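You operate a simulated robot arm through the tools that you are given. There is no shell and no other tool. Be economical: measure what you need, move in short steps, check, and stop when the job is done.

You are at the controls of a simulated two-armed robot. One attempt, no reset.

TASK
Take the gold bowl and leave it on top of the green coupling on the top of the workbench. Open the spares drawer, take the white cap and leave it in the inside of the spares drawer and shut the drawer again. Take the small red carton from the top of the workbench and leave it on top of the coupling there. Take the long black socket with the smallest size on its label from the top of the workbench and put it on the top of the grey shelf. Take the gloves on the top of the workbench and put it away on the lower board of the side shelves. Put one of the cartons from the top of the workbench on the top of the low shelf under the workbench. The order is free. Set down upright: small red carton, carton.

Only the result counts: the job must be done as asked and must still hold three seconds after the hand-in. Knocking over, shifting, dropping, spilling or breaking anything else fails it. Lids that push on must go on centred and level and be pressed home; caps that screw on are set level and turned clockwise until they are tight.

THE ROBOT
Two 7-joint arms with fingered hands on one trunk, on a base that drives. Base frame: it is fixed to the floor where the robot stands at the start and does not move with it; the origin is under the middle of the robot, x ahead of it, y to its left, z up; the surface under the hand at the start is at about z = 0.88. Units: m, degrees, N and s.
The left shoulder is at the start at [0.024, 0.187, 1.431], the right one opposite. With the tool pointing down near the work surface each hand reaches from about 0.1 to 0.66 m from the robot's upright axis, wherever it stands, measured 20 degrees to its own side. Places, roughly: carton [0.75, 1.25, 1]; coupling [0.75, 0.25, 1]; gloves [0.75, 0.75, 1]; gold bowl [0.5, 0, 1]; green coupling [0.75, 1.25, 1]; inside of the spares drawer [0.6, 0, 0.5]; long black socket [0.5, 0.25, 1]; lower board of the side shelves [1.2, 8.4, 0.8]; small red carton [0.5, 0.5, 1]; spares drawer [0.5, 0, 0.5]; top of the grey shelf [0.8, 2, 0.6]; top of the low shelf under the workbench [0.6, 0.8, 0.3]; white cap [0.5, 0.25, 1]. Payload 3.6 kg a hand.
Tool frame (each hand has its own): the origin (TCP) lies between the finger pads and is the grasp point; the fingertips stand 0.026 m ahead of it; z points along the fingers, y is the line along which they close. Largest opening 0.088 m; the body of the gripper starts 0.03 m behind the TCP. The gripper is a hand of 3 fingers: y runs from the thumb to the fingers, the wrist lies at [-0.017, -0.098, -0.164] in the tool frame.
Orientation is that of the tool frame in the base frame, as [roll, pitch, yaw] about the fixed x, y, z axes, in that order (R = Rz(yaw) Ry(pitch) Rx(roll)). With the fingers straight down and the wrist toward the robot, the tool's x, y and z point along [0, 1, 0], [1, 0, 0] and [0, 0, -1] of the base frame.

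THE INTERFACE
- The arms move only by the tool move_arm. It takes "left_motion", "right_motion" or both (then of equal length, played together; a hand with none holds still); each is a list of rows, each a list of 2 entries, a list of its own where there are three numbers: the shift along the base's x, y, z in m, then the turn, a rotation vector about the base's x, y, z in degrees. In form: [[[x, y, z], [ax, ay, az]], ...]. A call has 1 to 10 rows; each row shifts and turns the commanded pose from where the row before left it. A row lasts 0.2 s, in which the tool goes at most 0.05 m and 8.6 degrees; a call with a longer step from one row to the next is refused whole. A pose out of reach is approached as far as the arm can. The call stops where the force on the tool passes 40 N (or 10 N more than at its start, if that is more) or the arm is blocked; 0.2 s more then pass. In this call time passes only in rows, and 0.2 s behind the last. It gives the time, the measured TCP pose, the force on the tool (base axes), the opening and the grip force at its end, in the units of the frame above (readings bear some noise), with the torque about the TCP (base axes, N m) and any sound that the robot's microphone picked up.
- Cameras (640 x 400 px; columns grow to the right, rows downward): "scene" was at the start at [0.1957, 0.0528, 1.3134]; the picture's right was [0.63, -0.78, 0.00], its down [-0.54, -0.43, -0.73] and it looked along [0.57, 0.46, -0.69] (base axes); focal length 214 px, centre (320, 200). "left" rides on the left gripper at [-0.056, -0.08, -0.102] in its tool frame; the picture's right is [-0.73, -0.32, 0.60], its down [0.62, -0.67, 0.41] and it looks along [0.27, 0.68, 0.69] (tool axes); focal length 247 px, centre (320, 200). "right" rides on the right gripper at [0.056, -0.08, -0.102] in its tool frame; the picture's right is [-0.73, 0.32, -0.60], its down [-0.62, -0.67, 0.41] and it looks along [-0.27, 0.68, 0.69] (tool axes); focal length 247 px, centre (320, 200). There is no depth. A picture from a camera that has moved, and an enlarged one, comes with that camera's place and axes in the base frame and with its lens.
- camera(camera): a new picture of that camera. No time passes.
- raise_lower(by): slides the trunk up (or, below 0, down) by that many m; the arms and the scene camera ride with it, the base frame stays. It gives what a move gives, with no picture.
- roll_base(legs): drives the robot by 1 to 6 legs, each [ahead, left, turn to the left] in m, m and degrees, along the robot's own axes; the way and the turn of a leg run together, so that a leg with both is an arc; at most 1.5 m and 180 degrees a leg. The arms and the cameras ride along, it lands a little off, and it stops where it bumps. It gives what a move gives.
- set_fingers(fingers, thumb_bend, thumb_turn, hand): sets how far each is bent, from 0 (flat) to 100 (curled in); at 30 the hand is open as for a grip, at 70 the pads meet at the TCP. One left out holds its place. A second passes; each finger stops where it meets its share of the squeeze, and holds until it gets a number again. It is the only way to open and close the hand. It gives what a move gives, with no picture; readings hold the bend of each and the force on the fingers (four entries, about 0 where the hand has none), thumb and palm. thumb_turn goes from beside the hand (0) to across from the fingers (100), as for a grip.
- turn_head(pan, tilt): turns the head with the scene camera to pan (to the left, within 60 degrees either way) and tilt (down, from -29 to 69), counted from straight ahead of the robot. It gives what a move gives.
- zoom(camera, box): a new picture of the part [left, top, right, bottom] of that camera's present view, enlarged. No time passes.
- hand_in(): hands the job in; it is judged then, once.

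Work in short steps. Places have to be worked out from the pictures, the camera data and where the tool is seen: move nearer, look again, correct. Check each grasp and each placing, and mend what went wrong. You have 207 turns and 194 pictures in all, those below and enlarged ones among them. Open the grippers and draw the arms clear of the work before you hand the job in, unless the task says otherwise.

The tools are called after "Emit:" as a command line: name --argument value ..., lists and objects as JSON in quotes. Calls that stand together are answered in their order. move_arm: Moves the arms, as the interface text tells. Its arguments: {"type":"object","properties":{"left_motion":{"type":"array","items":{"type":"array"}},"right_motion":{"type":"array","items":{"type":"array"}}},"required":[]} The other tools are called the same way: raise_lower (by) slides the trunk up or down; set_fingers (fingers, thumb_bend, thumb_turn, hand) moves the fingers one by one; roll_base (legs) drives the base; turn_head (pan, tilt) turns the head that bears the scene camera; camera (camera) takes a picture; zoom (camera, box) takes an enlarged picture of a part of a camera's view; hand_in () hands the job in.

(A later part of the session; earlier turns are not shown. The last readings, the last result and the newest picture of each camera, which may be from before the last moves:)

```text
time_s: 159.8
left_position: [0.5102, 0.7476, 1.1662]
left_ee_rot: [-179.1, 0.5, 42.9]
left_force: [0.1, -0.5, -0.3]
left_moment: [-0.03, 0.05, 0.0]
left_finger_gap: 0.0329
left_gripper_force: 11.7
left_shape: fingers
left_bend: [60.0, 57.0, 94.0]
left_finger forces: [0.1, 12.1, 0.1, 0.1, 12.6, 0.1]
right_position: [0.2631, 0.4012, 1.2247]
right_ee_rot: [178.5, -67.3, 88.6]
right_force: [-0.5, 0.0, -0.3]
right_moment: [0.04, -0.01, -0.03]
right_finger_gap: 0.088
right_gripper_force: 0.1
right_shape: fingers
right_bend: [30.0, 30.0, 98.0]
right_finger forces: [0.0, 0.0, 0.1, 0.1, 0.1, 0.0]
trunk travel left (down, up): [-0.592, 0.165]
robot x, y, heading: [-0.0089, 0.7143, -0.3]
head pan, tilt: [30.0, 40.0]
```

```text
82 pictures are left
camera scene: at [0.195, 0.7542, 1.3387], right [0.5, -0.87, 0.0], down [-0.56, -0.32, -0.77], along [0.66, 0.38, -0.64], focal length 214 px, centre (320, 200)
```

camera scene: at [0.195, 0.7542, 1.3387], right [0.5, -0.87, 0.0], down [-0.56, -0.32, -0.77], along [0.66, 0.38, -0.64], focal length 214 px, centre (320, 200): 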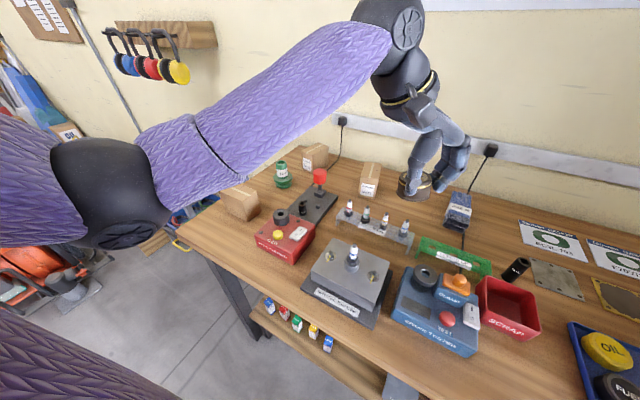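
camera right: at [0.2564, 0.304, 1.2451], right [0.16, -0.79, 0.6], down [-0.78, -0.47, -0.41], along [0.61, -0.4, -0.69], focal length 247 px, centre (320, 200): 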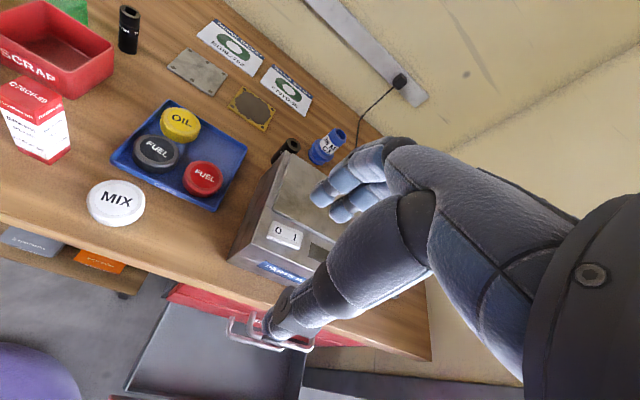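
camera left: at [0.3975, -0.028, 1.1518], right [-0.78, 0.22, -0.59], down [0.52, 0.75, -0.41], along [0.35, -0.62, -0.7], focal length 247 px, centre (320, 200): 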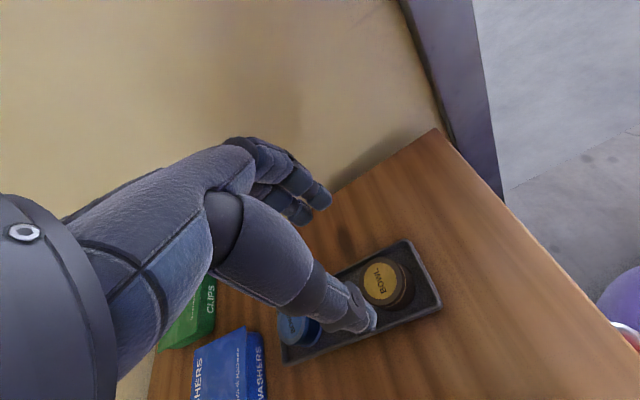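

The green coupling is visible near (0.675, 1.18). I drive left another 0.28 m and look closer.

Emit:
roll_base --legs '[[0, 0.28, 0]]'

Emit:
turn_head --pan 15 --tilt 45

Emit:
camera --camera "scene"

Emit:
camera --camera "left"

```text
time_s: 161.7
left_position: [0.5111, 1.0234, 1.1678]
left_ee_rot: [-179.3, 0.5, 42.4]
left_force: [0.7, -0.3, -0.7]
left_moment: [-0.02, -0.01, 0.0]
left_finger_gap: 0.033
left_gripper_force: 12.6
left_shape: fingers
left_bend: [60.0, 57.0, 94.0]
left_finger forces: [0.0, 12.1, 0.1, 0.0, 12.5, 0.0]
right_position: [0.263, 0.6777, 1.225]
right_ee_rot: [178.9, -67.3, 87.7]
right_force: [0.1, -0.5, -0.3]
right_moment: [0.0, 0.0, -0.01]
right_finger_gap: 0.088
right_gripper_force: 0.0
right_shape: fingers
right_bend: [30.0, 30.0, 98.0]
right_finger forces: [0.1, 0.1, 0.0, 0.1, 0.0, 0.0]
trunk travel left (down, up): [-0.592, 0.165]
robot x, y, heading: [-0.0059, 0.9925, -0.5]
head pan, tilt: [30.0, 40.0]
```

```text
time_s: 162.5
left_position: [0.5125, 1.0225, 1.1664]
left_ee_rot: [-179.2, 0.5, 42.4]
left_force: [-0.4, 0.2, -0.5]
left_moment: [-0.02, 0.02, 0.01]
left_finger_gap: 0.0332
left_gripper_force: 12.4
left_shape: fingers
left_bend: [60.0, 57.0, 94.0]
left_finger forces: [0.0, 12.1, 0.0, 0.1, 12.4, 0.0]
right_position: [0.2618, 0.6762, 1.2237]
right_ee_rot: [178.7, -67.4, 87.9]
right_force: [0.2, 0.3, 0.3]
right_moment: [0.03, 0.01, 0.01]
right_finger_gap: 0.0879
right_gripper_force: 0.1
right_shape: fingers
right_bend: [30.0, 30.0, 98.0]
right_finger forces: [0.1, 0.0, 0.1, 0.1, 0.0, 0.1]
trunk travel left (down, up): [-0.592, 0.165]
robot x, y, heading: [-0.0078, 0.9917, -0.7]
head pan, tilt: [15.0, 45.0]
```

```text
81 pictures are left
camera scene: at [0.2017, 1.009, 1.3315], right [0.25, -0.97, 0.0], down [-0.68, -0.18, -0.71], along [0.68, 0.18, -0.71], focal length 214 px, centre (320, 200)
```

scene: 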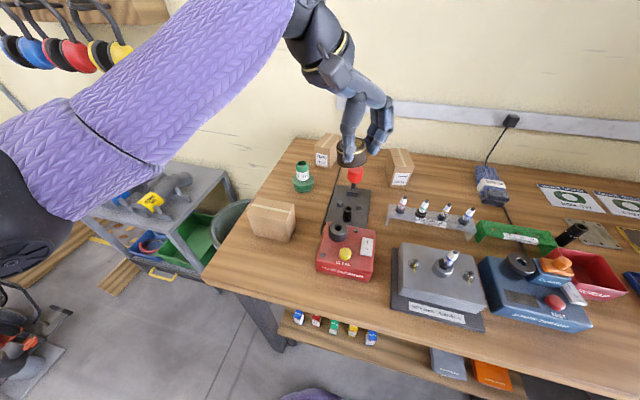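

```text
80 pictures are left
camera left: at [0.4177, 1.0436, 1.27], right [-0.77, -0.26, -0.59], down [0.01, 0.91, -0.41], along [0.64, -0.32, -0.7], focal length 247 px, centre (320, 200)
```

left: 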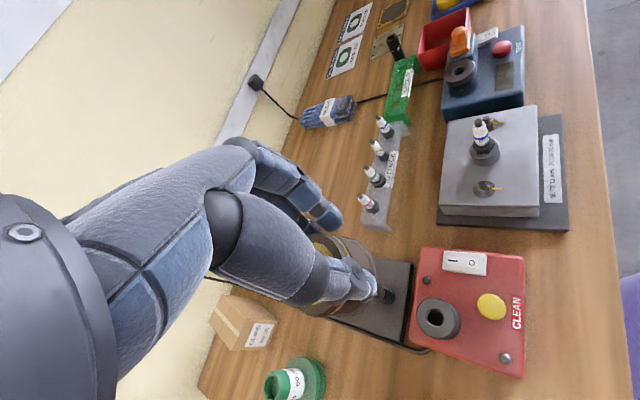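

I move the bowl near the green coupling and take precise views.

Emit:
roll_base --legs '[[0.03, 0, 0]]'

Emit:
move_arm --left_motion '[[[0.02, 0.03, 0], [0, 0, 0]], [[0.025, 0.035, 0], [0, 0, 0]], [[0.025, 0.03, 0], [0, 0, 0]], [[0.02, 0.02, 0], [0, 0, 0]]]'

Emit:
zoom --camera "left" --box '[200, 150, 480, 400]'

Emit:
zoom --camera "scene" --box '[240, 70, 400, 230]'

```text
time_s: 163.3
left_position: [0.5404, 1.0207, 1.1663]
left_ee_rot: [-179.1, 0.4, 42.4]
left_force: [0.4, -0.6, -1.5]
left_moment: [0.01, 0.0, -0.02]
left_finger_gap: 0.033
left_gripper_force: 12.4
left_shape: fingers
left_bend: [60.0, 57.0, 94.0]
left_finger forces: [0.0, 12.1, 0.0, 0.0, 12.5, 0.0]
right_position: [0.2925, 0.676, 1.2243]
right_ee_rot: [178.7, -67.4, 87.9]
right_force: [0.1, 0.1, 0.2]
right_moment: [-0.01, 0.0, 0.01]
right_finger_gap: 0.0879
right_gripper_force: 0.1
right_shape: fingers
right_bend: [30.0, 30.0, 98.0]
right_finger forces: [0.0, 0.1, 0.0, 0.0, 0.0, 0.1]
trunk travel left (down, up): [-0.592, 0.165]
robot x, y, heading: [0.0201, 0.9877, -0.4]
head pan, tilt: [15.0, 45.0]
```

```text
time_s: 164.3
left_position: [0.6296, 1.137, 1.1672]
left_ee_rot: [-179.3, 0.6, 42.4]
left_force: [-0.1, 0.0, -0.7]
left_moment: [-0.02, 0.03, 0.01]
left_finger_gap: 0.0327
left_gripper_force: 11.7
left_shape: fingers
left_bend: [60.0, 57.0, 94.0]
left_finger forces: [0.0, 12.1, 0.1, 0.0, 12.3, 0.0]
right_position: [0.2928, 0.6774, 1.224]
right_ee_rot: [179.0, -67.4, 87.5]
right_force: [0.3, 0.4, -0.2]
right_moment: [0.01, -0.01, 0.02]
right_finger_gap: 0.0879
right_gripper_force: 0.0
right_shape: fingers
right_bend: [30.0, 30.0, 98.0]
right_finger forces: [0.1, 0.1, 0.1, 0.0, 0.1, 0.0]
trunk travel left (down, up): [-0.592, 0.165]
robot x, y, heading: [0.0204, 0.989, -0.7]
head pan, tilt: [15.0, 45.0]
```

```text
1.60 times, centred on (340, 275) of left
camera zoom: at [0.5363, 1.1593, 1.2706], right [-0.77, -0.26, -0.59], down [0.01, 0.91, -0.41], along [0.64, -0.32, -0.7], focal length 395 px, centre (288, 80)
```

zoom: 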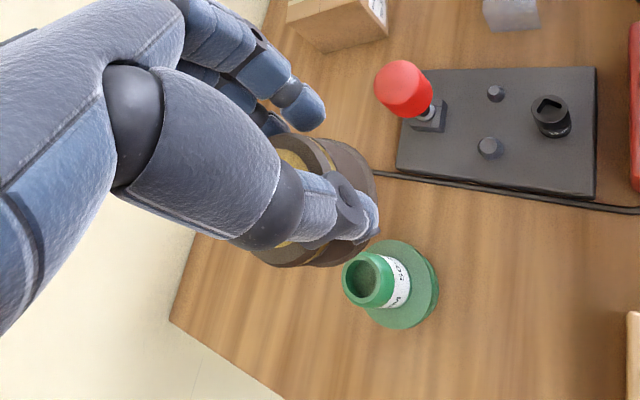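

```text
2.50 times, centred on (320, 150) of scene
camera zoom: at [0.2317, 1.009, 1.3314], right [0.25, -0.97, 0.0], down [-0.69, -0.18, -0.71], along [0.68, 0.18, -0.71], focal length 536 px, centre (320, 325)
```

zoom: 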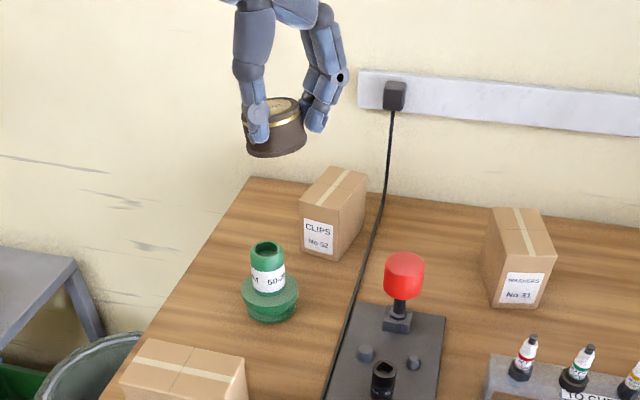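

Green coupling top centre ≈ (0.681, 1.185, 0.968). The bowl's centre sits ~6 mm toward the thumb from the TCP, so I aim the TCP at (0.687, 1.178) and lower to just above.

Emit:
move_arm --left_motion '[[[0.03, 0.02, 0], [0, 0, 0]], [[0.027, 0.021, 0], [0, 0, 0]], [[0, 0, -0.04], [0, 0, 0]], [[0, 0, -0.04], [0, 0, 0]], [[0, 0, -0.04], [0, 0, 0]]]'

Emit:
zoom --camera "left" --box '[240, 160, 440, 320]'

Emit:
zoom --camera "scene" --box '[250, 100, 360, 220]'

```text
time_s: 165.5
left_position: [0.6546, 1.1665, 1.0547]
left_ee_rot: [-179.3, 0.4, 42.4]
left_force: [-0.2, -0.5, -0.3]
left_moment: [-0.02, 0.02, 0.03]
left_finger_gap: 0.0323
left_gripper_force: 10.5
left_shape: fingers
left_bend: [60.0, 57.0, 94.0]
left_finger forces: [0.1, 11.2, 0.0, 0.1, 10.3, 0.1]
left hand out of reach, approached as far as the arm can: row 3, 4, 5
right_position: [0.2925, 0.6759, 1.2246]
right_ee_rot: [178.8, -67.5, 87.7]
right_force: [-0.5, -0.6, -0.3]
right_moment: [0.0, 0.0, 0.0]
right_finger_gap: 0.0882
right_gripper_force: 0.1
right_shape: fingers
right_bend: [30.0, 30.0, 98.0]
right_finger forces: [0.1, 0.0, 0.1, 0.0, 0.0, 0.1]
trunk travel left (down, up): [-0.592, 0.165]
robot x, y, heading: [0.0246, 0.9897, -0.6]
head pan, tilt: [15.0, 45.0]
```

```text
2.50 times, centred on (340, 240) of left
camera zoom: at [0.5606, 1.1887, 1.1589], right [-0.77, -0.26, -0.59], down [0.01, 0.91, -0.41], along [0.64, -0.32, -0.7], focal length 617 px, centre (270, 100)
```

zoom: 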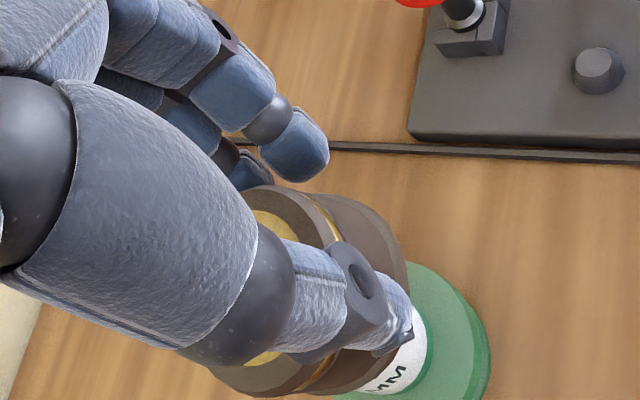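

```text
3.33 times, centred on (305, 160) of scene
camera zoom: at [0.2309, 1.0091, 1.3315], right [0.25, -0.97, 0.0], down [-0.68, -0.18, -0.71], along [0.68, 0.18, -0.71], focal length 715 px, centre (370, 333)
```

zoom: 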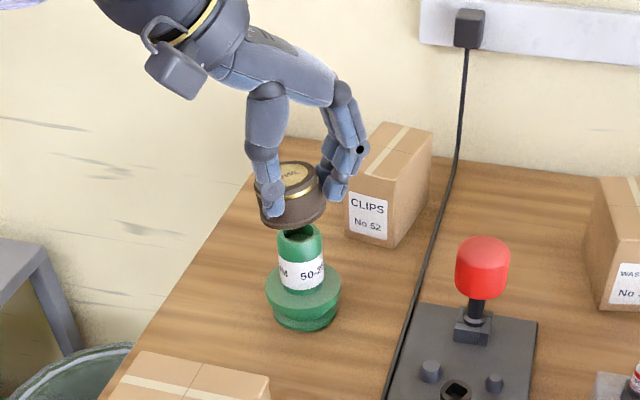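

Slightly out of reach. I raise a bit and bring the base 4 cm closer.

Emit:
move_arm --left_motion '[[[0, 0, 0.03], [0, 0, 0]]]'

Emit:
roll_base --legs '[[0.04, 0.01, 0]]'

```text
time_s: 165.9
left_position: [0.6545, 1.1656, 1.086]
left_ee_rot: [-179.2, 0.6, 42.4]
left_force: [0.5, -1.2, 0.0]
left_moment: [-0.03, 0.03, -0.01]
left_finger_gap: 0.0318
left_gripper_force: 10.5
left_shape: fingers
left_bend: [60.0, 57.0, 94.0]
left_finger forces: [0.1, 11.0, 0.0, 0.0, 10.0, 0.1]
right_position: [0.2923, 0.6767, 1.2248]
right_ee_rot: [178.6, -67.4, 88.0]
right_force: [-0.7, 0.4, -0.2]
right_moment: [0.0, -0.04, -0.01]
right_finger_gap: 0.0879
right_gripper_force: 0.1
right_shape: fingers
right_bend: [30.0, 30.0, 98.0]
right_finger forces: [0.0, 0.0, 0.0, 0.0, 0.0, 0.0]
trunk travel left (down, up): [-0.592, 0.165]
robot x, y, heading: [0.0219, 0.9908, -0.3]
head pan, tilt: [15.0, 45.0]
```

```text
time_s: 166.8
left_position: [0.6952, 1.1752, 1.0853]
left_ee_rot: [-179.3, 0.7, 42.4]
left_force: [0.4, -0.7, -1.0]
left_moment: [0.02, -0.02, 0.01]
left_finger_gap: 0.0316
left_gripper_force: 9.8
left_shape: fingers
left_bend: [60.0, 57.0, 94.0]
left_finger forces: [0.0, 10.8, 0.1, 0.0, 9.6, 0.0]
right_position: [0.333, 0.6857, 1.2231]
right_ee_rot: [178.8, -67.4, 87.7]
right_force: [0.3, -0.6, -0.2]
right_moment: [-0.03, -0.06, 0.0]
right_finger_gap: 0.088
right_gripper_force: 0.1
right_shape: fingers
right_bend: [30.0, 30.0, 98.0]
right_finger forces: [0.0, 0.0, 0.0, 0.0, 0.0, 0.0]
trunk travel left (down, up): [-0.592, 0.165]
robot x, y, heading: [0.0607, 1.0006, -0.7]
head pan, tilt: [15.0, 45.0]
```

Now over the spot; I correct by 8 mm and lower to just above the coupling.

Emit:
move_arm --left_motion '[[[-0.008, 0.003, -0.02], [0, 0, 0]], [[0, 0, -0.035], [0, 0, 0]]]'

Emit:
zoom --camera "left" --box '[240, 160, 440, 320]'

Emit:
zoom --camera "scene" --box '[250, 100, 360, 220]'

```text
time_s: 167.4
left_position: [0.6858, 1.177, 1.0313]
left_ee_rot: [-179.1, 0.5, 42.3]
left_force: [0.4, -0.5, -1.0]
left_moment: [0.02, -0.03, 0.06]
left_finger_gap: 0.032
left_gripper_force: 10.0
left_shape: fingers
left_bend: [60.0, 57.0, 94.0]
left_finger forces: [0.0, 10.8, 0.0, 0.0, 9.7, 0.0]
left hand out of reach, approached as far as the arm can: row 2
right_position: [0.3348, 0.6865, 1.2239]
right_ee_rot: [178.8, -67.4, 87.8]
right_force: [-1.3, 0.4, 0.7]
right_moment: [-0.01, -0.02, 0.0]
right_finger_gap: 0.0882
right_gripper_force: 0.1
right_shape: fingers
right_bend: [30.0, 30.0, 98.0]
right_finger forces: [0.1, 0.0, 0.0, 0.0, 0.0, 0.1]
trunk travel left (down, up): [-0.592, 0.165]
robot x, y, heading: [0.0618, 1.002, -0.5]
head pan, tilt: [15.0, 45.0]
```

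```text
2.50 times, centred on (340, 240) of left
camera zoom: at [0.5909, 1.1996, 1.1341], right [-0.77, -0.26, -0.59], down [0.01, 0.91, -0.41], along [0.64, -0.32, -0.7], focal length 617 px, centre (270, 100)
```

zoom: 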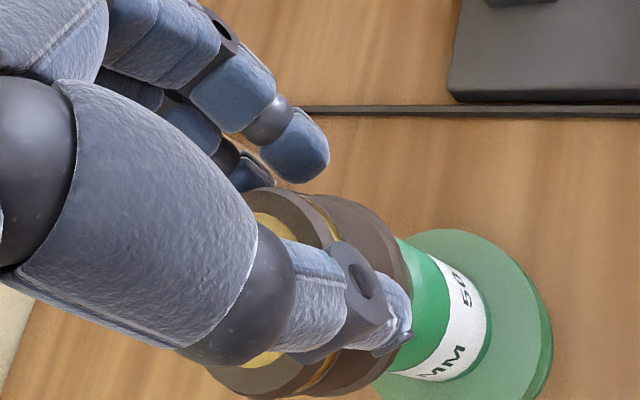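

```text
3.33 times, centred on (305, 160) of scene
camera zoom: at [0.2731, 1.0181, 1.3311], right [0.25, -0.97, 0.0], down [-0.69, -0.18, -0.71], along [0.68, 0.18, -0.71], focal length 715 px, centre (370, 333)
```

zoom: 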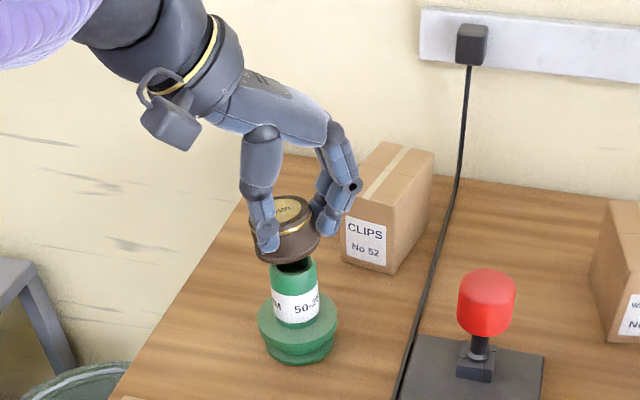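

Alignment looks good, but the arm is at the edge of its reach, so I lower with the trunk instead, in small steps.

Emit:
raise_lower --by -0.018

Emit:
zoom --camera "scene" --box '[250, 100, 360, 220]'

```text
time_s: 168.1
left_position: [0.6832, 1.177, 1.0138]
left_ee_rot: [-179.3, 0.4, 42.3]
left_force: [0.2, -0.6, 0.1]
left_moment: [0.02, -0.02, 0.03]
left_finger_gap: 0.0313
left_gripper_force: 10.1
left_shape: fingers
left_bend: [61.0, 57.0, 94.0]
left_finger forces: [0.0, 11.0, 0.1, 0.0, 9.7, 0.0]
right_position: [0.3315, 0.6859, 1.2074]
right_ee_rot: [178.7, -67.4, 87.8]
right_force: [-0.9, 0.8, 0.2]
right_moment: [0.01, -0.01, 0.0]
right_finger_gap: 0.088
right_gripper_force: 0.0
right_shape: fingers
right_bend: [30.0, 30.0, 98.0]
right_finger forces: [0.0, 0.0, 0.1, 0.0, 0.0, 0.1]
trunk travel left (down, up): [-0.574, 0.183]
robot x, y, heading: [0.0608, 0.9996, -0.9]
head pan, tilt: [15.0, 45.0]
```

```text
3.33 times, centred on (305, 160) of scene
camera zoom: at [0.2706, 1.0183, 1.3133], right [0.25, -0.97, 0.0], down [-0.68, -0.18, -0.71], along [0.69, 0.18, -0.71], focal length 715 px, centre (370, 333)
```

zoom: 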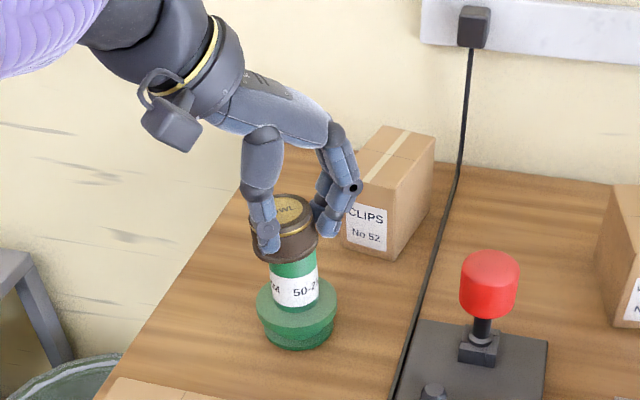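

Almost touching. Lower 6 mm more.

Emit:
raise_lower --by -0.006

Emit:
raise_lower --by -0.004

Emit:
zoom --camera "scene" --box '[260, 120, 340, 210]'

```text
time_s: 168.6
left_position: [0.6829, 1.1765, 1.0105]
left_ee_rot: [-179.6, 0.4, 42.3]
left_force: [0.0, -1.2, 13.0]
left_moment: [0.03, 0.06, -0.01]
left_finger_gap: 0.0297
left_gripper_force: 11.6
left_shape: fingers
left_bend: [61.0, 58.0, 94.0]
left_finger forces: [0.0, 12.0, 0.0, 0.0, 11.8, 0.0]
right_position: [0.33, 0.6852, 1.2005]
right_ee_rot: [178.8, -67.4, 87.9]
right_force: [0.7, 0.4, 0.3]
right_moment: [-0.01, -0.01, 0.01]
right_finger_gap: 0.088
right_gripper_force: 0.1
right_shape: fingers
right_bend: [30.0, 30.0, 98.0]
right_finger forces: [0.0, 0.0, 0.1, 0.1, 0.1, 0.0]
trunk travel left (down, up): [-0.568, 0.189]
robot x, y, heading: [0.0615, 0.9995, -0.6]
head pan, tilt: [15.0, 45.0]
```

```text
time_s: 169.2
left_position: [0.6828, 1.1756, 1.0069]
left_ee_rot: [-179.7, 0.3, 42.4]
left_force: [-0.4, -1.9, 21.7]
left_moment: [0.06, -0.02, -0.01]
left_finger_gap: 0.0292
left_gripper_force: 13.6
left_shape: fingers
left_bend: [61.0, 58.0, 94.0]
left_finger forces: [0.1, 14.3, 0.0, 0.0, 12.8, 0.0]
right_position: [0.3306, 0.685, 1.196]
right_ee_rot: [178.6, -67.3, 87.9]
right_force: [0.4, -0.3, 0.0]
right_moment: [0.04, 0.0, -0.01]
right_finger_gap: 0.088
right_gripper_force: 0.1
right_shape: fingers
right_bend: [30.0, 30.0, 98.0]
right_finger forces: [0.0, 0.0, 0.0, 0.1, 0.0, 0.1]
trunk travel left (down, up): [-0.564, 0.193]
robot x, y, heading: [0.0609, 0.9998, -0.7]
head pan, tilt: [15.0, 45.0]
```

```text
4.44 times, centred on (300, 165) of scene
camera zoom: at [0.2699, 1.0174, 1.3035], right [0.25, -0.97, 0.0], down [-0.68, -0.17, -0.71], along [0.69, 0.18, -0.71], focal length 953 px, centre (409, 356)
```

zoom: 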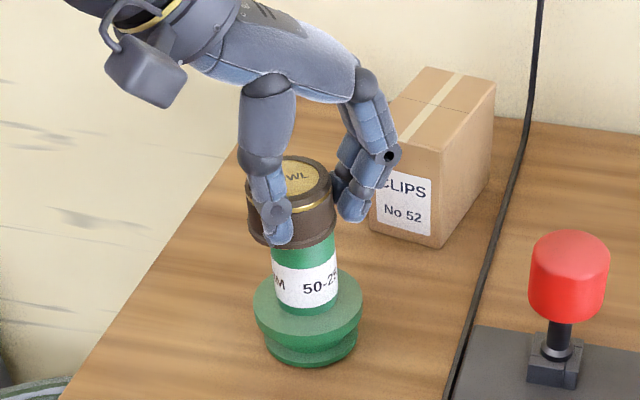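

Contact with little torque. I check the centring from the left camera before releasing.

Emit:
zoom --camera "left" --box '[240, 160, 440, 320]'

```text
2.50 times, centred on (340, 240) of left
camera zoom: at [0.588, 1.1975, 1.11], right [-0.76, -0.26, -0.59], down [0.01, 0.91, -0.41], along [0.65, -0.32, -0.69], focal length 617 px, centre (270, 100)
```

zoom: 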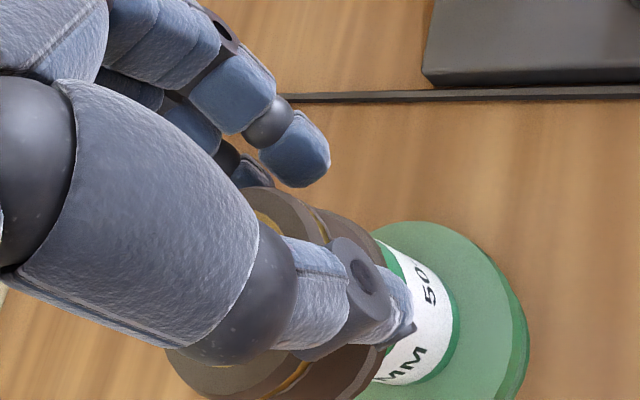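

The torque reading puts the contact centre within 3 mm of the TCP, so it's well supported. I ease the pressure and release.

Emit:
raise_lower --by 0.005

Emit:
set_fingers --hand "left" --fingers 50 --thumb_bend 48

Emit:
zoom --camera "scene" --box '[260, 120, 340, 210]'

```text
time_s: 169.7
left_position: [0.6811, 1.1771, 1.0083]
left_ee_rot: [-179.1, 0.5, 42.3]
left_force: [1.6, -2.4, 8.3]
left_moment: [-0.04, -0.05, 0.0]
left_finger_gap: 0.0285
left_gripper_force: 10.1
left_shape: fingers
left_bend: [61.0, 59.0, 94.0]
left_finger forces: [0.0, 10.3, 0.0, 0.0, 9.7, 0.0]
right_position: [0.3298, 0.6849, 1.2011]
right_ee_rot: [178.8, -67.4, 87.7]
right_force: [-0.8, 0.4, 0.0]
right_moment: [-0.01, 0.03, -0.01]
right_finger_gap: 0.088
right_gripper_force: 0.1
right_shape: fingers
right_bend: [30.0, 30.0, 98.0]
right_finger forces: [0.1, 0.0, 0.0, 0.0, 0.0, 0.0]
trunk travel left (down, up): [-0.569, 0.188]
robot x, y, heading: [0.0599, 0.9988, -0.6]
head pan, tilt: [15.0, 45.0]
```

```text
time_s: 170.7
left_position: [0.6828, 1.1766, 1.0089]
left_ee_rot: [-179.1, 0.4, 42.3]
left_force: [-0.2, -0.2, 1.1]
left_moment: [0.02, -0.02, -0.02]
left_finger_gap: 0.0466
left_gripper_force: 0.1
left_shape: fingers
left_bend: [50.0, 48.0, 97.0]
left_finger forces: [0.1, 0.1, 0.0, 0.0, 0.0, 0.1]
right_position: [0.332, 0.6859, 1.2011]
right_ee_rot: [178.8, -67.4, 87.6]
right_force: [-0.2, -0.8, 1.5]
right_moment: [0.01, 0.04, -0.03]
right_finger_gap: 0.0882
right_gripper_force: 0.0
right_shape: fingers
right_bend: [30.0, 30.0, 98.0]
right_finger forces: [0.0, 0.0, 0.0, 0.1, 0.1, 0.0]
trunk travel left (down, up): [-0.569, 0.188]
robot x, y, heading: [0.0583, 0.9957, -0.5]
head pan, tilt: [15.0, 45.0]
```

```text
4.44 times, centred on (300, 165) of scene
camera zoom: at [0.2714, 1.0181, 1.3081], right [0.25, -0.97, 0.0], down [-0.69, -0.18, -0.71], along [0.69, 0.18, -0.71], focal length 953 px, centre (409, 356)
```

zoom: 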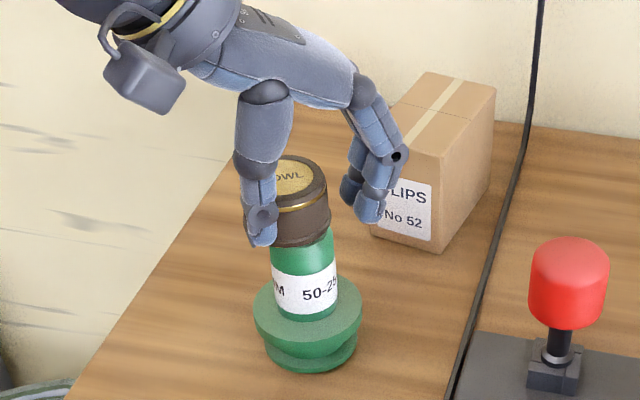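

Bowl stands level on the coupling. I open wider and lift off with the trunk, then check.

Emit:
set_fingers --hand "left" --fingers 36 --thumb_bend 34

Emit:
raise_lower --by 0.1

Emit:
zoom --camera "scene" --box '[200, 80, 440, 260]'

```text
time_s: 171.7
left_position: [0.6821, 1.1769, 1.0081]
left_ee_rot: [-179.2, 0.5, 42.3]
left_force: [0.5, 0.1, -0.3]
left_moment: [0.0, 0.02, 0.01]
left_finger_gap: 0.0771
left_gripper_force: 0.1
left_shape: fingers
left_bend: [36.0, 34.0, 97.0]
left_finger forces: [0.0, 0.0, 0.0, 0.1, 0.1, 0.0]
right_position: [0.332, 0.685, 1.2022]
right_ee_rot: [178.9, -67.4, 87.7]
right_force: [0.6, -0.1, -0.9]
right_moment: [0.0, -0.02, 0.0]
right_finger_gap: 0.0882
right_gripper_force: 0.0
right_shape: fingers
right_bend: [30.0, 30.0, 98.0]
right_finger forces: [0.0, 0.0, 0.0, 0.0, 0.0, 0.0]
trunk travel left (down, up): [-0.569, 0.188]
robot x, y, heading: [0.0593, 0.9932, -0.9]
head pan, tilt: [15.0, 45.0]
```

```text
time_s: 173.0
left_position: [0.6821, 1.1753, 1.1086]
left_ee_rot: [-179.3, 0.5, 42.3]
left_force: [-0.2, -1.2, -0.3]
left_moment: [-0.02, -0.02, 0.03]
left_finger_gap: 0.0775
left_gripper_force: 0.0
left_shape: fingers
left_bend: [36.0, 34.0, 97.0]
left_finger forces: [0.0, 0.0, 0.0, 0.1, 0.0, 0.1]
right_position: [0.3318, 0.6857, 1.3016]
right_ee_rot: [179.2, -67.3, 87.5]
right_force: [0.1, -0.3, -1.4]
right_moment: [0.02, -0.01, 0.04]
right_finger_gap: 0.0879
right_gripper_force: 0.0
right_shape: fingers
right_bend: [30.0, 30.0, 98.0]
right_finger forces: [0.0, 0.0, 0.0, 0.0, 0.0, 0.1]
trunk travel left (down, up): [-0.669, 0.088]
robot x, y, heading: [0.059, 0.9985, -0.8]
head pan, tilt: [15.0, 45.0]
```

```text
2.22 times, centred on (320, 170) of scene
camera zoom: at [0.27, 1.0182, 1.409], right [0.25, -0.97, 0.0], down [-0.69, -0.18, -0.71], along [0.68, 0.18, -0.71], focal length 477 px, centre (320, 267)
```

zoom: 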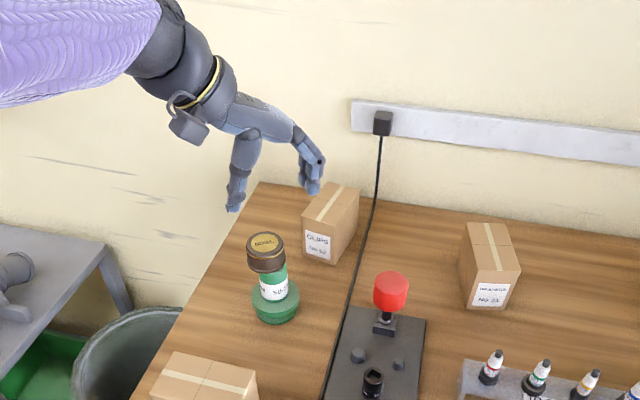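

The bowl sits on the green coupling. Next the sockets; I draw the arm back, drive right and read the labels.

Emit:
move_arm --left_motion '[[[-0.01, 0, 0.04], [0, 0, 0]], [[-0.04, 0, 0.02], [0, 0, 0]], [[-0.045, 0, 0], [0, 0, 0]], [[-0.045, 0, 0], [0, 0, 0]]]'

Emit:
roll_base --legs '[[-0.05, -0.6, 0]]'

Emit:
turn_head --pan 0 --tilt 40

Emit:
camera --camera "scene"

```text
time_s: 174.0
left_position: [0.5424, 1.176, 1.1687]
left_ee_rot: [-179.3, 0.7, 42.3]
left_force: [0.2, -0.4, 0.0]
left_moment: [0.01, -0.01, -0.01]
left_finger_gap: 0.0775
left_gripper_force: 0.1
left_shape: fingers
left_bend: [36.0, 34.0, 97.0]
left_finger forces: [0.0, 0.1, 0.0, 0.0, 0.1, 0.0]
right_position: [0.3301, 0.685, 1.3018]
right_ee_rot: [178.7, -67.3, 87.8]
right_force: [0.7, 0.0, -0.4]
right_moment: [-0.01, 0.0, -0.03]
right_finger_gap: 0.0879
right_gripper_force: 0.1
right_shape: fingers
right_bend: [30.0, 30.0, 98.0]
right_finger forces: [0.0, 0.1, 0.0, 0.0, 0.1, 0.1]
trunk travel left (down, up): [-0.669, 0.088]
robot x, y, heading: [0.0652, 0.9982, -0.5]
head pan, tilt: [15.0, 45.0]
```

```text
time_s: 177.4
left_position: [0.4854, 0.5705, 1.1685]
left_ee_rot: [-179.2, 0.4, 42.2]
left_force: [0.7, -0.5, 0.2]
left_moment: [0.0, 0.01, -0.03]
left_finger_gap: 0.0777
left_gripper_force: 0.1
left_shape: fingers
left_bend: [36.0, 34.0, 97.0]
left_finger forces: [0.0, 0.1, 0.0, 0.0, 0.0, 0.0]
right_position: [0.2744, 0.0808, 1.3013]
right_ee_rot: [178.9, -67.3, 87.6]
right_force: [0.3, -0.4, -0.9]
right_moment: [0.01, 0.0, 0.0]
right_finger_gap: 0.0883
right_gripper_force: 0.1
right_shape: fingers
right_bend: [30.0, 30.0, 98.0]
right_finger forces: [0.1, 0.0, 0.1, 0.1, 0.0, 0.1]
trunk travel left (down, up): [-0.669, 0.088]
robot x, y, heading: [0.0008, 0.3953, -0.8]
head pan, tilt: [15.0, 45.0]
```

```text
time_s: 178.2
left_position: [0.4863, 0.5718, 1.1683]
left_ee_rot: [-179.2, 0.5, 42.2]
left_force: [-0.1, 0.3, -0.3]
left_moment: [0.01, -0.02, 0.02]
left_finger_gap: 0.0776
left_gripper_force: 0.0
left_shape: fingers
left_bend: [36.0, 34.0, 97.0]
left_finger forces: [0.0, 0.1, 0.0, 0.0, 0.0, 0.1]
right_position: [0.2743, 0.0806, 1.3022]
right_ee_rot: [179.1, -67.2, 87.4]
right_force: [-0.9, 1.0, -0.7]
right_moment: [0.02, 0.01, 0.0]
right_finger_gap: 0.0879
right_gripper_force: 0.0
right_shape: fingers
right_bend: [30.0, 30.0, 98.0]
right_finger forces: [0.1, 0.0, 0.0, 0.0, 0.0, 0.0]
trunk travel left (down, up): [-0.669, 0.088]
robot x, y, heading: [0.0046, 0.3938, -0.7]
head pan, tilt: [0.0, 40.0]
```

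```text
68 pictures are left
camera scene: at [0.2189, 0.3931, 1.4164], right [-0.01, -1.0, 0.0], down [-0.64, 0.01, -0.77], along [0.77, -0.01, -0.64], focal length 214 px, centre (320, 200)
```

scene: 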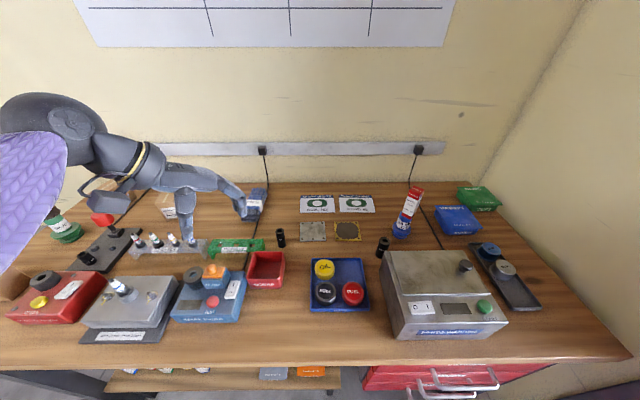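

Two standing long sockets are visible, plus one at the black tray. I zoom on the labels.

Emit:
zoom --camera "scene" --box '[266, 222, 298, 254]'

Emit:
zoom --camera "scene" --box '[366, 228, 402, 264]'

Emit:
zoom --camera "scene" --box '[40, 200, 160, 290]'

```text
12.50 times, centred on (282, 238) of scene
camera zoom: at [0.2189, 0.3931, 1.4164], right [-0.01, -1.0, 0.0], down [-0.64, 0.01, -0.77], along [0.77, -0.01, -0.64], focal length 2681 px, centre (795, -275)
```

zoom: 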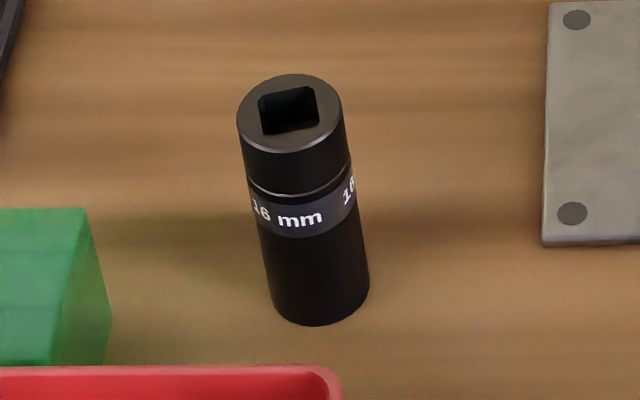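

```text
11.11 times, centred on (384, 246) of scene
camera zoom: at [0.2189, 0.3931, 1.4164], right [-0.01, -1.0, 0.0], down [-0.64, 0.01, -0.77], along [0.77, -0.01, -0.64], focal length 2383 px, centre (-391, -311)
```

zoom: 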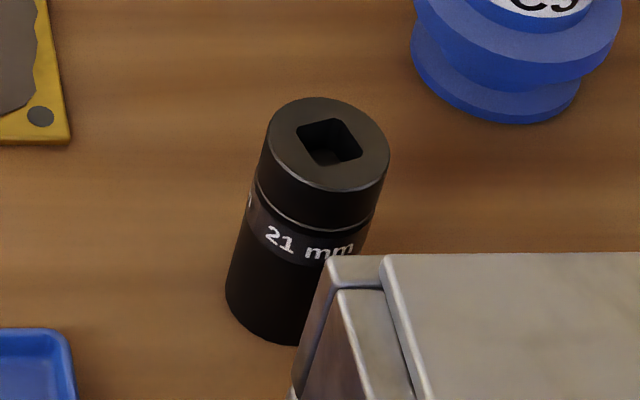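

```text
4.44 times, centred on (100, 245) of scene
camera zoom: at [0.2189, 0.3931, 1.4164], right [-0.01, -1.0, 0.0], down [-0.64, 0.01, -0.77], along [0.77, -0.01, -0.64], focal length 953 px, centre (1298, 0)
```

zoom: 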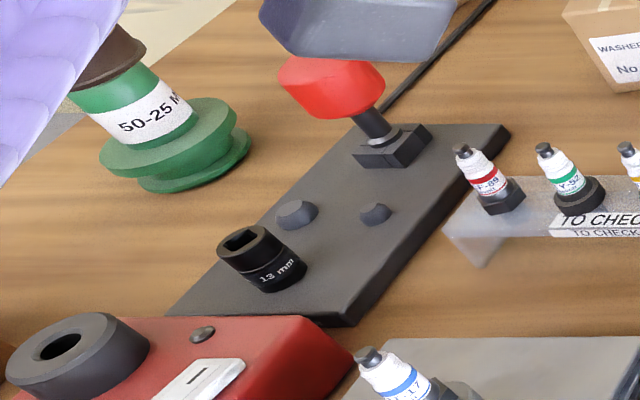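

The long ones are 16 mm at ≈(0.635, 0.505) and 21 mm; the 13 mm one is a short socket. So the 16 mm is the target. I move the base closer, lower the trunk and bring the left hand above it.

Emit:
roll_base --legs '[[0.04, -0.06, 0]]'

Emit:
raise_lower --by -0.08

Emit:
set_fingers --hand "left" --fingers 45 --thumb_bend 45

Emit:
move_arm --left_motion '[[[0.02, 0, 0], [0, 0, 8]], [[0.025, 0, 0], [0, 0, 8]], [[0.025, 0, 0], [0, 0, 8]], [[0.025, -0.005, 0], [0, 0, 8]], [[0.0, 0, -0.02], [0, 0, 0]]]'

Emit:
camera --camera "left"

```text
time_s: 179.2
left_position: [0.5281, 0.5095, 1.1677]
left_ee_rot: [-179.1, 0.5, 42.4]
left_force: [0.5, -0.1, -0.5]
left_moment: [-0.01, 0.0, 0.0]
left_finger_gap: 0.0773
left_gripper_force: 0.1
left_shape: fingers
left_bend: [36.0, 34.0, 97.0]
left_finger forces: [0.0, 0.1, 0.0, 0.1, 0.0, 0.0]
right_position: [0.3161, 0.0189, 1.3017]
right_ee_rot: [179.0, -67.3, 87.4]
right_force: [0.2, 0.6, 0.1]
right_moment: [0.01, 0.0, 0.05]
right_finger_gap: 0.0882
right_gripper_force: 0.0
right_shape: fingers
right_bend: [30.0, 30.0, 98.0]
right_finger forces: [0.0, 0.0, 0.0, 0.1, 0.2, 0.0]
trunk travel left (down, up): [-0.669, 0.088]
robot x, y, heading: [0.046, 0.3321, -0.7]
head pan, tilt: [0.0, 40.0]
```

```text
time_s: 180.4
left_position: [0.5268, 0.5105, 1.0885]
left_ee_rot: [-179.3, 0.6, 42.3]
left_force: [0.0, 0.0, 0.6]
left_moment: [-0.01, 0.01, -0.04]
left_finger_gap: 0.0775
left_gripper_force: 0.1
left_shape: fingers
left_bend: [36.0, 34.0, 97.0]
left_finger forces: [0.0, 0.0, 0.0, 0.1, 0.1, 0.0]
right_position: [0.3151, 0.0203, 1.2223]
right_ee_rot: [178.9, -67.4, 87.7]
right_force: [-0.1, -0.3, -0.8]
right_moment: [-0.02, -0.01, 0.01]
right_finger_gap: 0.088
right_gripper_force: 0.1
right_shape: fingers
right_bend: [30.0, 30.0, 98.0]
right_finger forces: [0.0, 0.1, 0.0, 0.0, 0.0, 0.0]
trunk travel left (down, up): [-0.589, 0.168]
robot x, y, heading: [0.0457, 0.3348, -0.5]
head pan, tilt: [0.0, 40.0]
```

```text
time_s: 181.4
left_position: [0.5264, 0.5109, 1.0873]
left_ee_rot: [-179.2, 0.5, 42.4]
left_force: [-0.4, 0.1, 0.7]
left_moment: [0.0, -0.02, 0.01]
left_finger_gap: 0.0565
left_gripper_force: 0.1
left_shape: fingers
left_bend: [45.0, 45.0, 97.0]
left_finger forces: [0.0, 0.0, 0.0, 0.0, 0.0, 0.0]
right_position: [0.3145, 0.0204, 1.2232]
right_ee_rot: [179.1, -67.3, 87.5]
right_force: [-0.1, 0.5, 0.0]
right_moment: [-0.03, 0.03, 0.0]
right_finger_gap: 0.088
right_gripper_force: 0.0
right_shape: fingers
right_bend: [30.0, 30.0, 98.0]
right_finger forces: [0.1, 0.1, 0.0, 0.1, 0.1, 0.0]
trunk travel left (down, up): [-0.589, 0.168]
robot x, y, heading: [0.0469, 0.3329, -0.6]
head pan, tilt: [0.0, 40.0]
```

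```text
time_s: 182.6
left_position: [0.6225, 0.5063, 1.0685]
left_ee_rot: [-179.2, 0.6, 74.5]
left_force: [0.1, -1.7, -0.5]
left_moment: [0.0, 0.0, 0.02]
left_finger_gap: 0.0565
left_gripper_force: 0.0
left_shape: fingers
left_bend: [45.0, 45.0, 97.0]
left_finger forces: [0.0, 0.1, 0.0, 0.0, 0.0, 0.0]
right_position: [0.3159, 0.0208, 1.2221]
right_ee_rot: [178.8, -67.4, 87.6]
right_force: [-0.2, 0.1, 0.2]
right_moment: [-0.04, 0.03, -0.02]
right_finger_gap: 0.088
right_gripper_force: 0.1
right_shape: fingers
right_bend: [30.0, 30.0, 98.0]
right_finger forces: [0.0, 0.1, 0.1, 0.0, 0.1, 0.0]
trunk travel left (down, up): [-0.589, 0.168]
robot x, y, heading: [0.0441, 0.3304, -0.5]
head pan, tilt: [0.0, 40.0]
```

```text
64 pictures are left
camera left: at [0.5316, 0.4752, 1.1714], right [-0.51, -0.63, -0.59], down [-0.48, 0.78, -0.41], along [0.71, 0.07, -0.7], focal length 247 px, centre (320, 200)
```

left: 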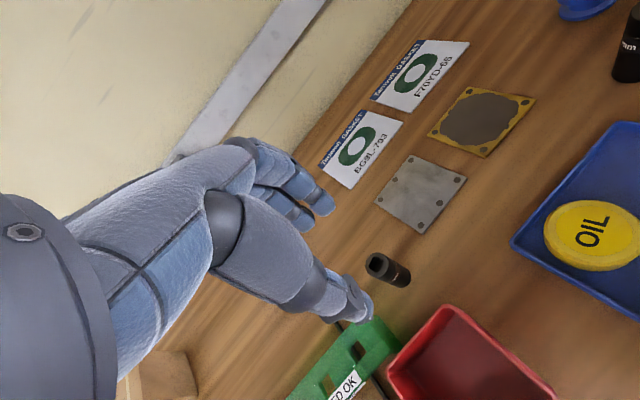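

Socket confirmed at (0.638, 0.505). I shift and descend around it.

Emit:
move_arm --left_motion '[[[0.016, -0.001, 0], [0, 0, 0]], [[0, 0, -0.04], [0, 0, 0]], [[0, 0, -0.04], [0, 0, 0]], [[0, 0, -0.04], [0, 0, 0]], [[0, 0, -0.023], [0, 0, 0]]]'

Emit:
camera --camera "left"

```text
time_s: 183.8
left_position: [0.6386, 0.505, 0.9265]
left_ee_rot: [-179.3, 0.5, 74.3]
left_force: [-0.7, -0.4, 0.1]
left_moment: [-0.02, -0.03, 0.03]
left_finger_gap: 0.0567
left_gripper_force: 0.2
left_shape: fingers
left_bend: [45.0, 45.0, 97.0]
left_finger forces: [0.0, 0.0, 0.0, 0.0, 0.0, 0.1]
right_position: [0.3147, 0.0191, 1.2211]
right_ee_rot: [178.9, -67.4, 87.7]
right_force: [0.1, 0.3, -0.3]
right_moment: [0.01, 0.03, -0.01]
right_finger_gap: 0.0878
right_gripper_force: 0.0
right_shape: fingers
right_bend: [30.0, 30.0, 98.0]
right_finger forces: [0.1, 0.0, 0.0, 0.1, 0.0, 0.1]
trunk travel left (down, up): [-0.589, 0.168]
robot x, y, heading: [0.0467, 0.3355, -0.7]
head pan, tilt: [0.0, 40.0]
```

```text
63 pictures are left
camera left: at [0.5482, 0.4741, 1.0294], right [-0.51, -0.62, -0.59], down [-0.48, 0.78, -0.41], along [0.71, 0.07, -0.7], focal length 247 px, centre (320, 200)
```

left: 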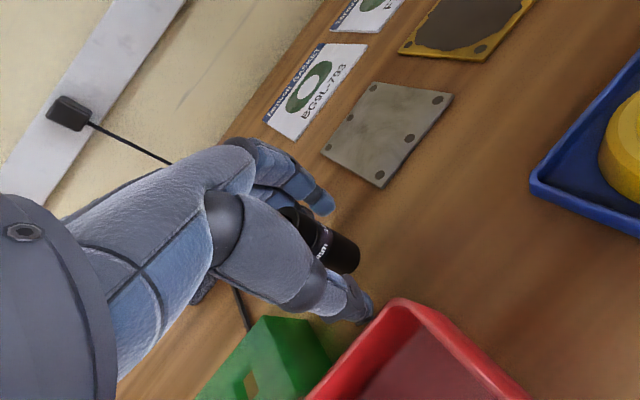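

Socket is between fingers and thumb. Close and lift.

Emit:
set_fingers --hand "left" --fingers 68 --thumb_bend 68

Emit:
move_arm --left_motion '[[[0, 0, 0.02], [0, 0, 0]], [[0, 0, 0.04], [0, 0, 0]], [[0, 0, 0.045], [0, 0, 0]], [[0, 0, 0.045], [0, 0, 0]], [[-0.02, 0, 0.045], [0, 0, 0]], [[-0.04, 0, 0.02], [0, 0, 0]]]'

Emit:
camera --camera "scene"

```text
time_s: 184.8
left_position: [0.6384, 0.5048, 0.9256]
left_ee_rot: [-179.2, 0.5, 74.5]
left_force: [0.9, 1.0, -0.4]
left_moment: [-0.02, 0.01, -0.01]
left_finger_gap: 0.0172
left_gripper_force: 6.0
left_shape: fingers
left_bend: [64.0, 63.0, 96.0]
left_finger forces: [0.9, 5.0, 0.0, 0.1, 5.6, 0.1]
right_position: [0.3154, 0.0199, 1.2213]
right_ee_rot: [178.9, -67.3, 87.7]
right_force: [-0.5, -0.6, 0.3]
right_moment: [0.02, -0.03, 0.0]
right_finger_gap: 0.0878
right_gripper_force: 0.0
right_shape: fingers
right_bend: [30.0, 30.0, 98.0]
right_finger forces: [0.1, 0.0, 0.0, 0.1, 0.0, 0.0]
trunk travel left (down, up): [-0.589, 0.168]
robot x, y, heading: [0.045, 0.3337, -0.6]
head pan, tilt: [0.0, 40.0]
```

```text
time_s: 186.2
left_position: [0.5747, 0.5081, 1.1403]
left_ee_rot: [-179.3, 0.5, 74.4]
left_force: [0.5, 0.7, -1.4]
left_moment: [0.01, -0.02, 0.01]
left_finger_gap: 0.017
left_gripper_force: 5.2
left_shape: fingers
left_bend: [64.0, 63.0, 96.0]
left_finger forces: [1.0, 4.6, 0.0, 0.1, 5.5, 0.1]
right_position: [0.314, 0.0213, 1.2233]
right_ee_rot: [178.8, -67.3, 87.8]
right_force: [0.2, 0.2, 0.4]
right_moment: [0.0, 0.01, -0.04]
right_finger_gap: 0.0881
right_gripper_force: 0.0
right_shape: fingers
right_bend: [30.0, 30.0, 98.0]
right_finger forces: [0.0, 0.0, 0.1, 0.0, 0.0, 0.1]
trunk travel left (down, up): [-0.589, 0.168]
robot x, y, heading: [0.0449, 0.333, -0.5]
head pan, tilt: [0.0, 40.0]
```

```text
62 pictures are left
camera scene: at [0.2597, 0.3325, 1.3359], right [-0.01, -1.0, 0.0], down [-0.64, 0.01, -0.77], along [0.77, -0.01, -0.64], focal length 214 px, centre (320, 200)
```

scene: 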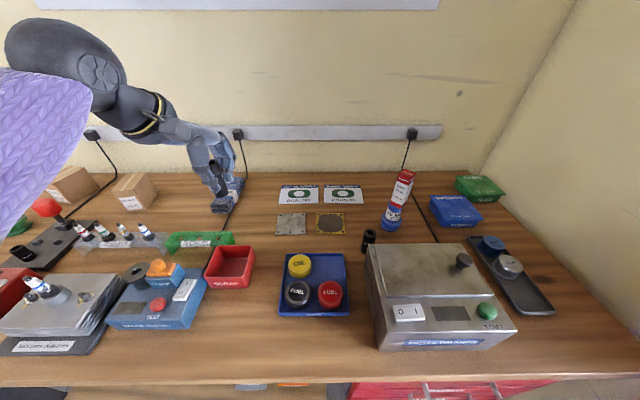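

The 16 mm socket is held. I draw it closer and drive left toward the grey shelf, stopping midway to look.

Emit:
move_arm --left_motion '[[[-0.04, 0, 0.01], [0, 0, 0]], [[-0.04, 0, 0], [0, 0, 0]]]'

Emit:
roll_base --legs '[[-0.06, 1.0, 0]]'

Emit:
turn_head --pan 35 --tilt 40

Emit:
camera --camera "scene"

```text
time_s: 186.8
left_position: [0.4967, 0.5047, 1.1514]
left_ee_rot: [-179.3, 0.5, 74.3]
left_force: [-0.5, -0.5, -1.2]
left_moment: [-0.02, -0.02, 0.01]
left_finger_gap: 0.017
left_gripper_force: 5.8
left_shape: fingers
left_bend: [64.0, 63.0, 96.0]
left_finger forces: [1.0, 4.6, 0.0, 0.0, 5.3, 0.0]
right_position: [0.3157, 0.0196, 1.2211]
right_ee_rot: [178.9, -67.2, 87.6]
right_force: [0.8, 0.1, 0.4]
right_moment: [-0.05, -0.01, 0.01]
right_finger_gap: 0.0879
right_gripper_force: 0.0
right_shape: fingers
right_bend: [30.0, 30.0, 98.0]
right_finger forces: [0.1, 0.0, 0.0, 0.0, 0.1, 0.0]
trunk travel left (down, up): [-0.589, 0.168]
robot x, y, heading: [0.043, 0.335, -0.7]
head pan, tilt: [0.0, 40.0]
```

```text
time_s: 192.0
left_position: [0.4407, 1.5138, 1.1523]
left_ee_rot: [-179.2, 0.4, 74.8]
left_force: [-0.9, -0.2, -1.2]
left_moment: [-0.01, 0.0, -0.01]
left_finger_gap: 0.017
left_gripper_force: 5.4
left_shape: fingers
left_bend: [64.0, 63.0, 96.0]
left_finger forces: [1.0, 4.6, 0.0, 0.0, 5.4, 0.1]
right_position: [0.2624, 1.0268, 1.2222]
right_ee_rot: [179.0, -67.2, 88.1]
right_force: [0.7, 0.8, 0.3]
right_moment: [-0.01, -0.01, -0.03]
right_finger_gap: 0.0883
right_gripper_force: 0.2
right_shape: fingers
right_bend: [30.0, 30.0, 98.0]
right_finger forces: [0.0, 0.0, 0.0, 0.0, 0.0, 0.0]
trunk travel left (down, up): [-0.589, 0.168]
robot x, y, heading: [-0.0088, 1.3386, -0.0]
head pan, tilt: [0.0, 40.0]
```

```text
time_s: 193.0
left_position: [0.4415, 1.5124, 1.1513]
left_ee_rot: [-179.2, 0.5, 74.8]
left_force: [-0.1, 0.0, -1.6]
left_moment: [-0.01, 0.05, -0.01]
left_finger_gap: 0.0167
left_gripper_force: 5.6
left_shape: fingers
left_bend: [64.0, 63.0, 96.0]
left_finger forces: [1.0, 4.6, 0.0, 0.0, 5.5, 0.0]
right_position: [0.262, 1.0275, 1.2213]
right_ee_rot: [178.8, -67.3, 88.2]
right_force: [-0.3, -0.3, -0.1]
right_moment: [-0.03, -0.01, -0.05]
right_finger_gap: 0.0881
right_gripper_force: 0.2
right_shape: fingers
right_bend: [30.0, 30.0, 98.0]
right_finger forces: [0.1, 0.0, 0.0, 0.0, 0.1, 0.1]
trunk travel left (down, up): [-0.589, 0.168]
robot x, y, heading: [-0.0114, 1.3389, -0.4]
head pan, tilt: [35.0, 40.0]
```

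```text
61 pictures are left
camera scene: at [0.1911, 1.3876, 1.3357], right [0.57, -0.82, 0.0], down [-0.53, -0.37, -0.77], along [0.63, 0.44, -0.64], focal length 214 px, centre (320, 200)
```

scene: 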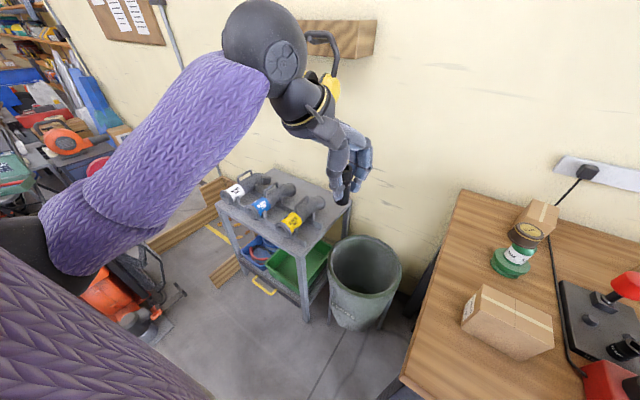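

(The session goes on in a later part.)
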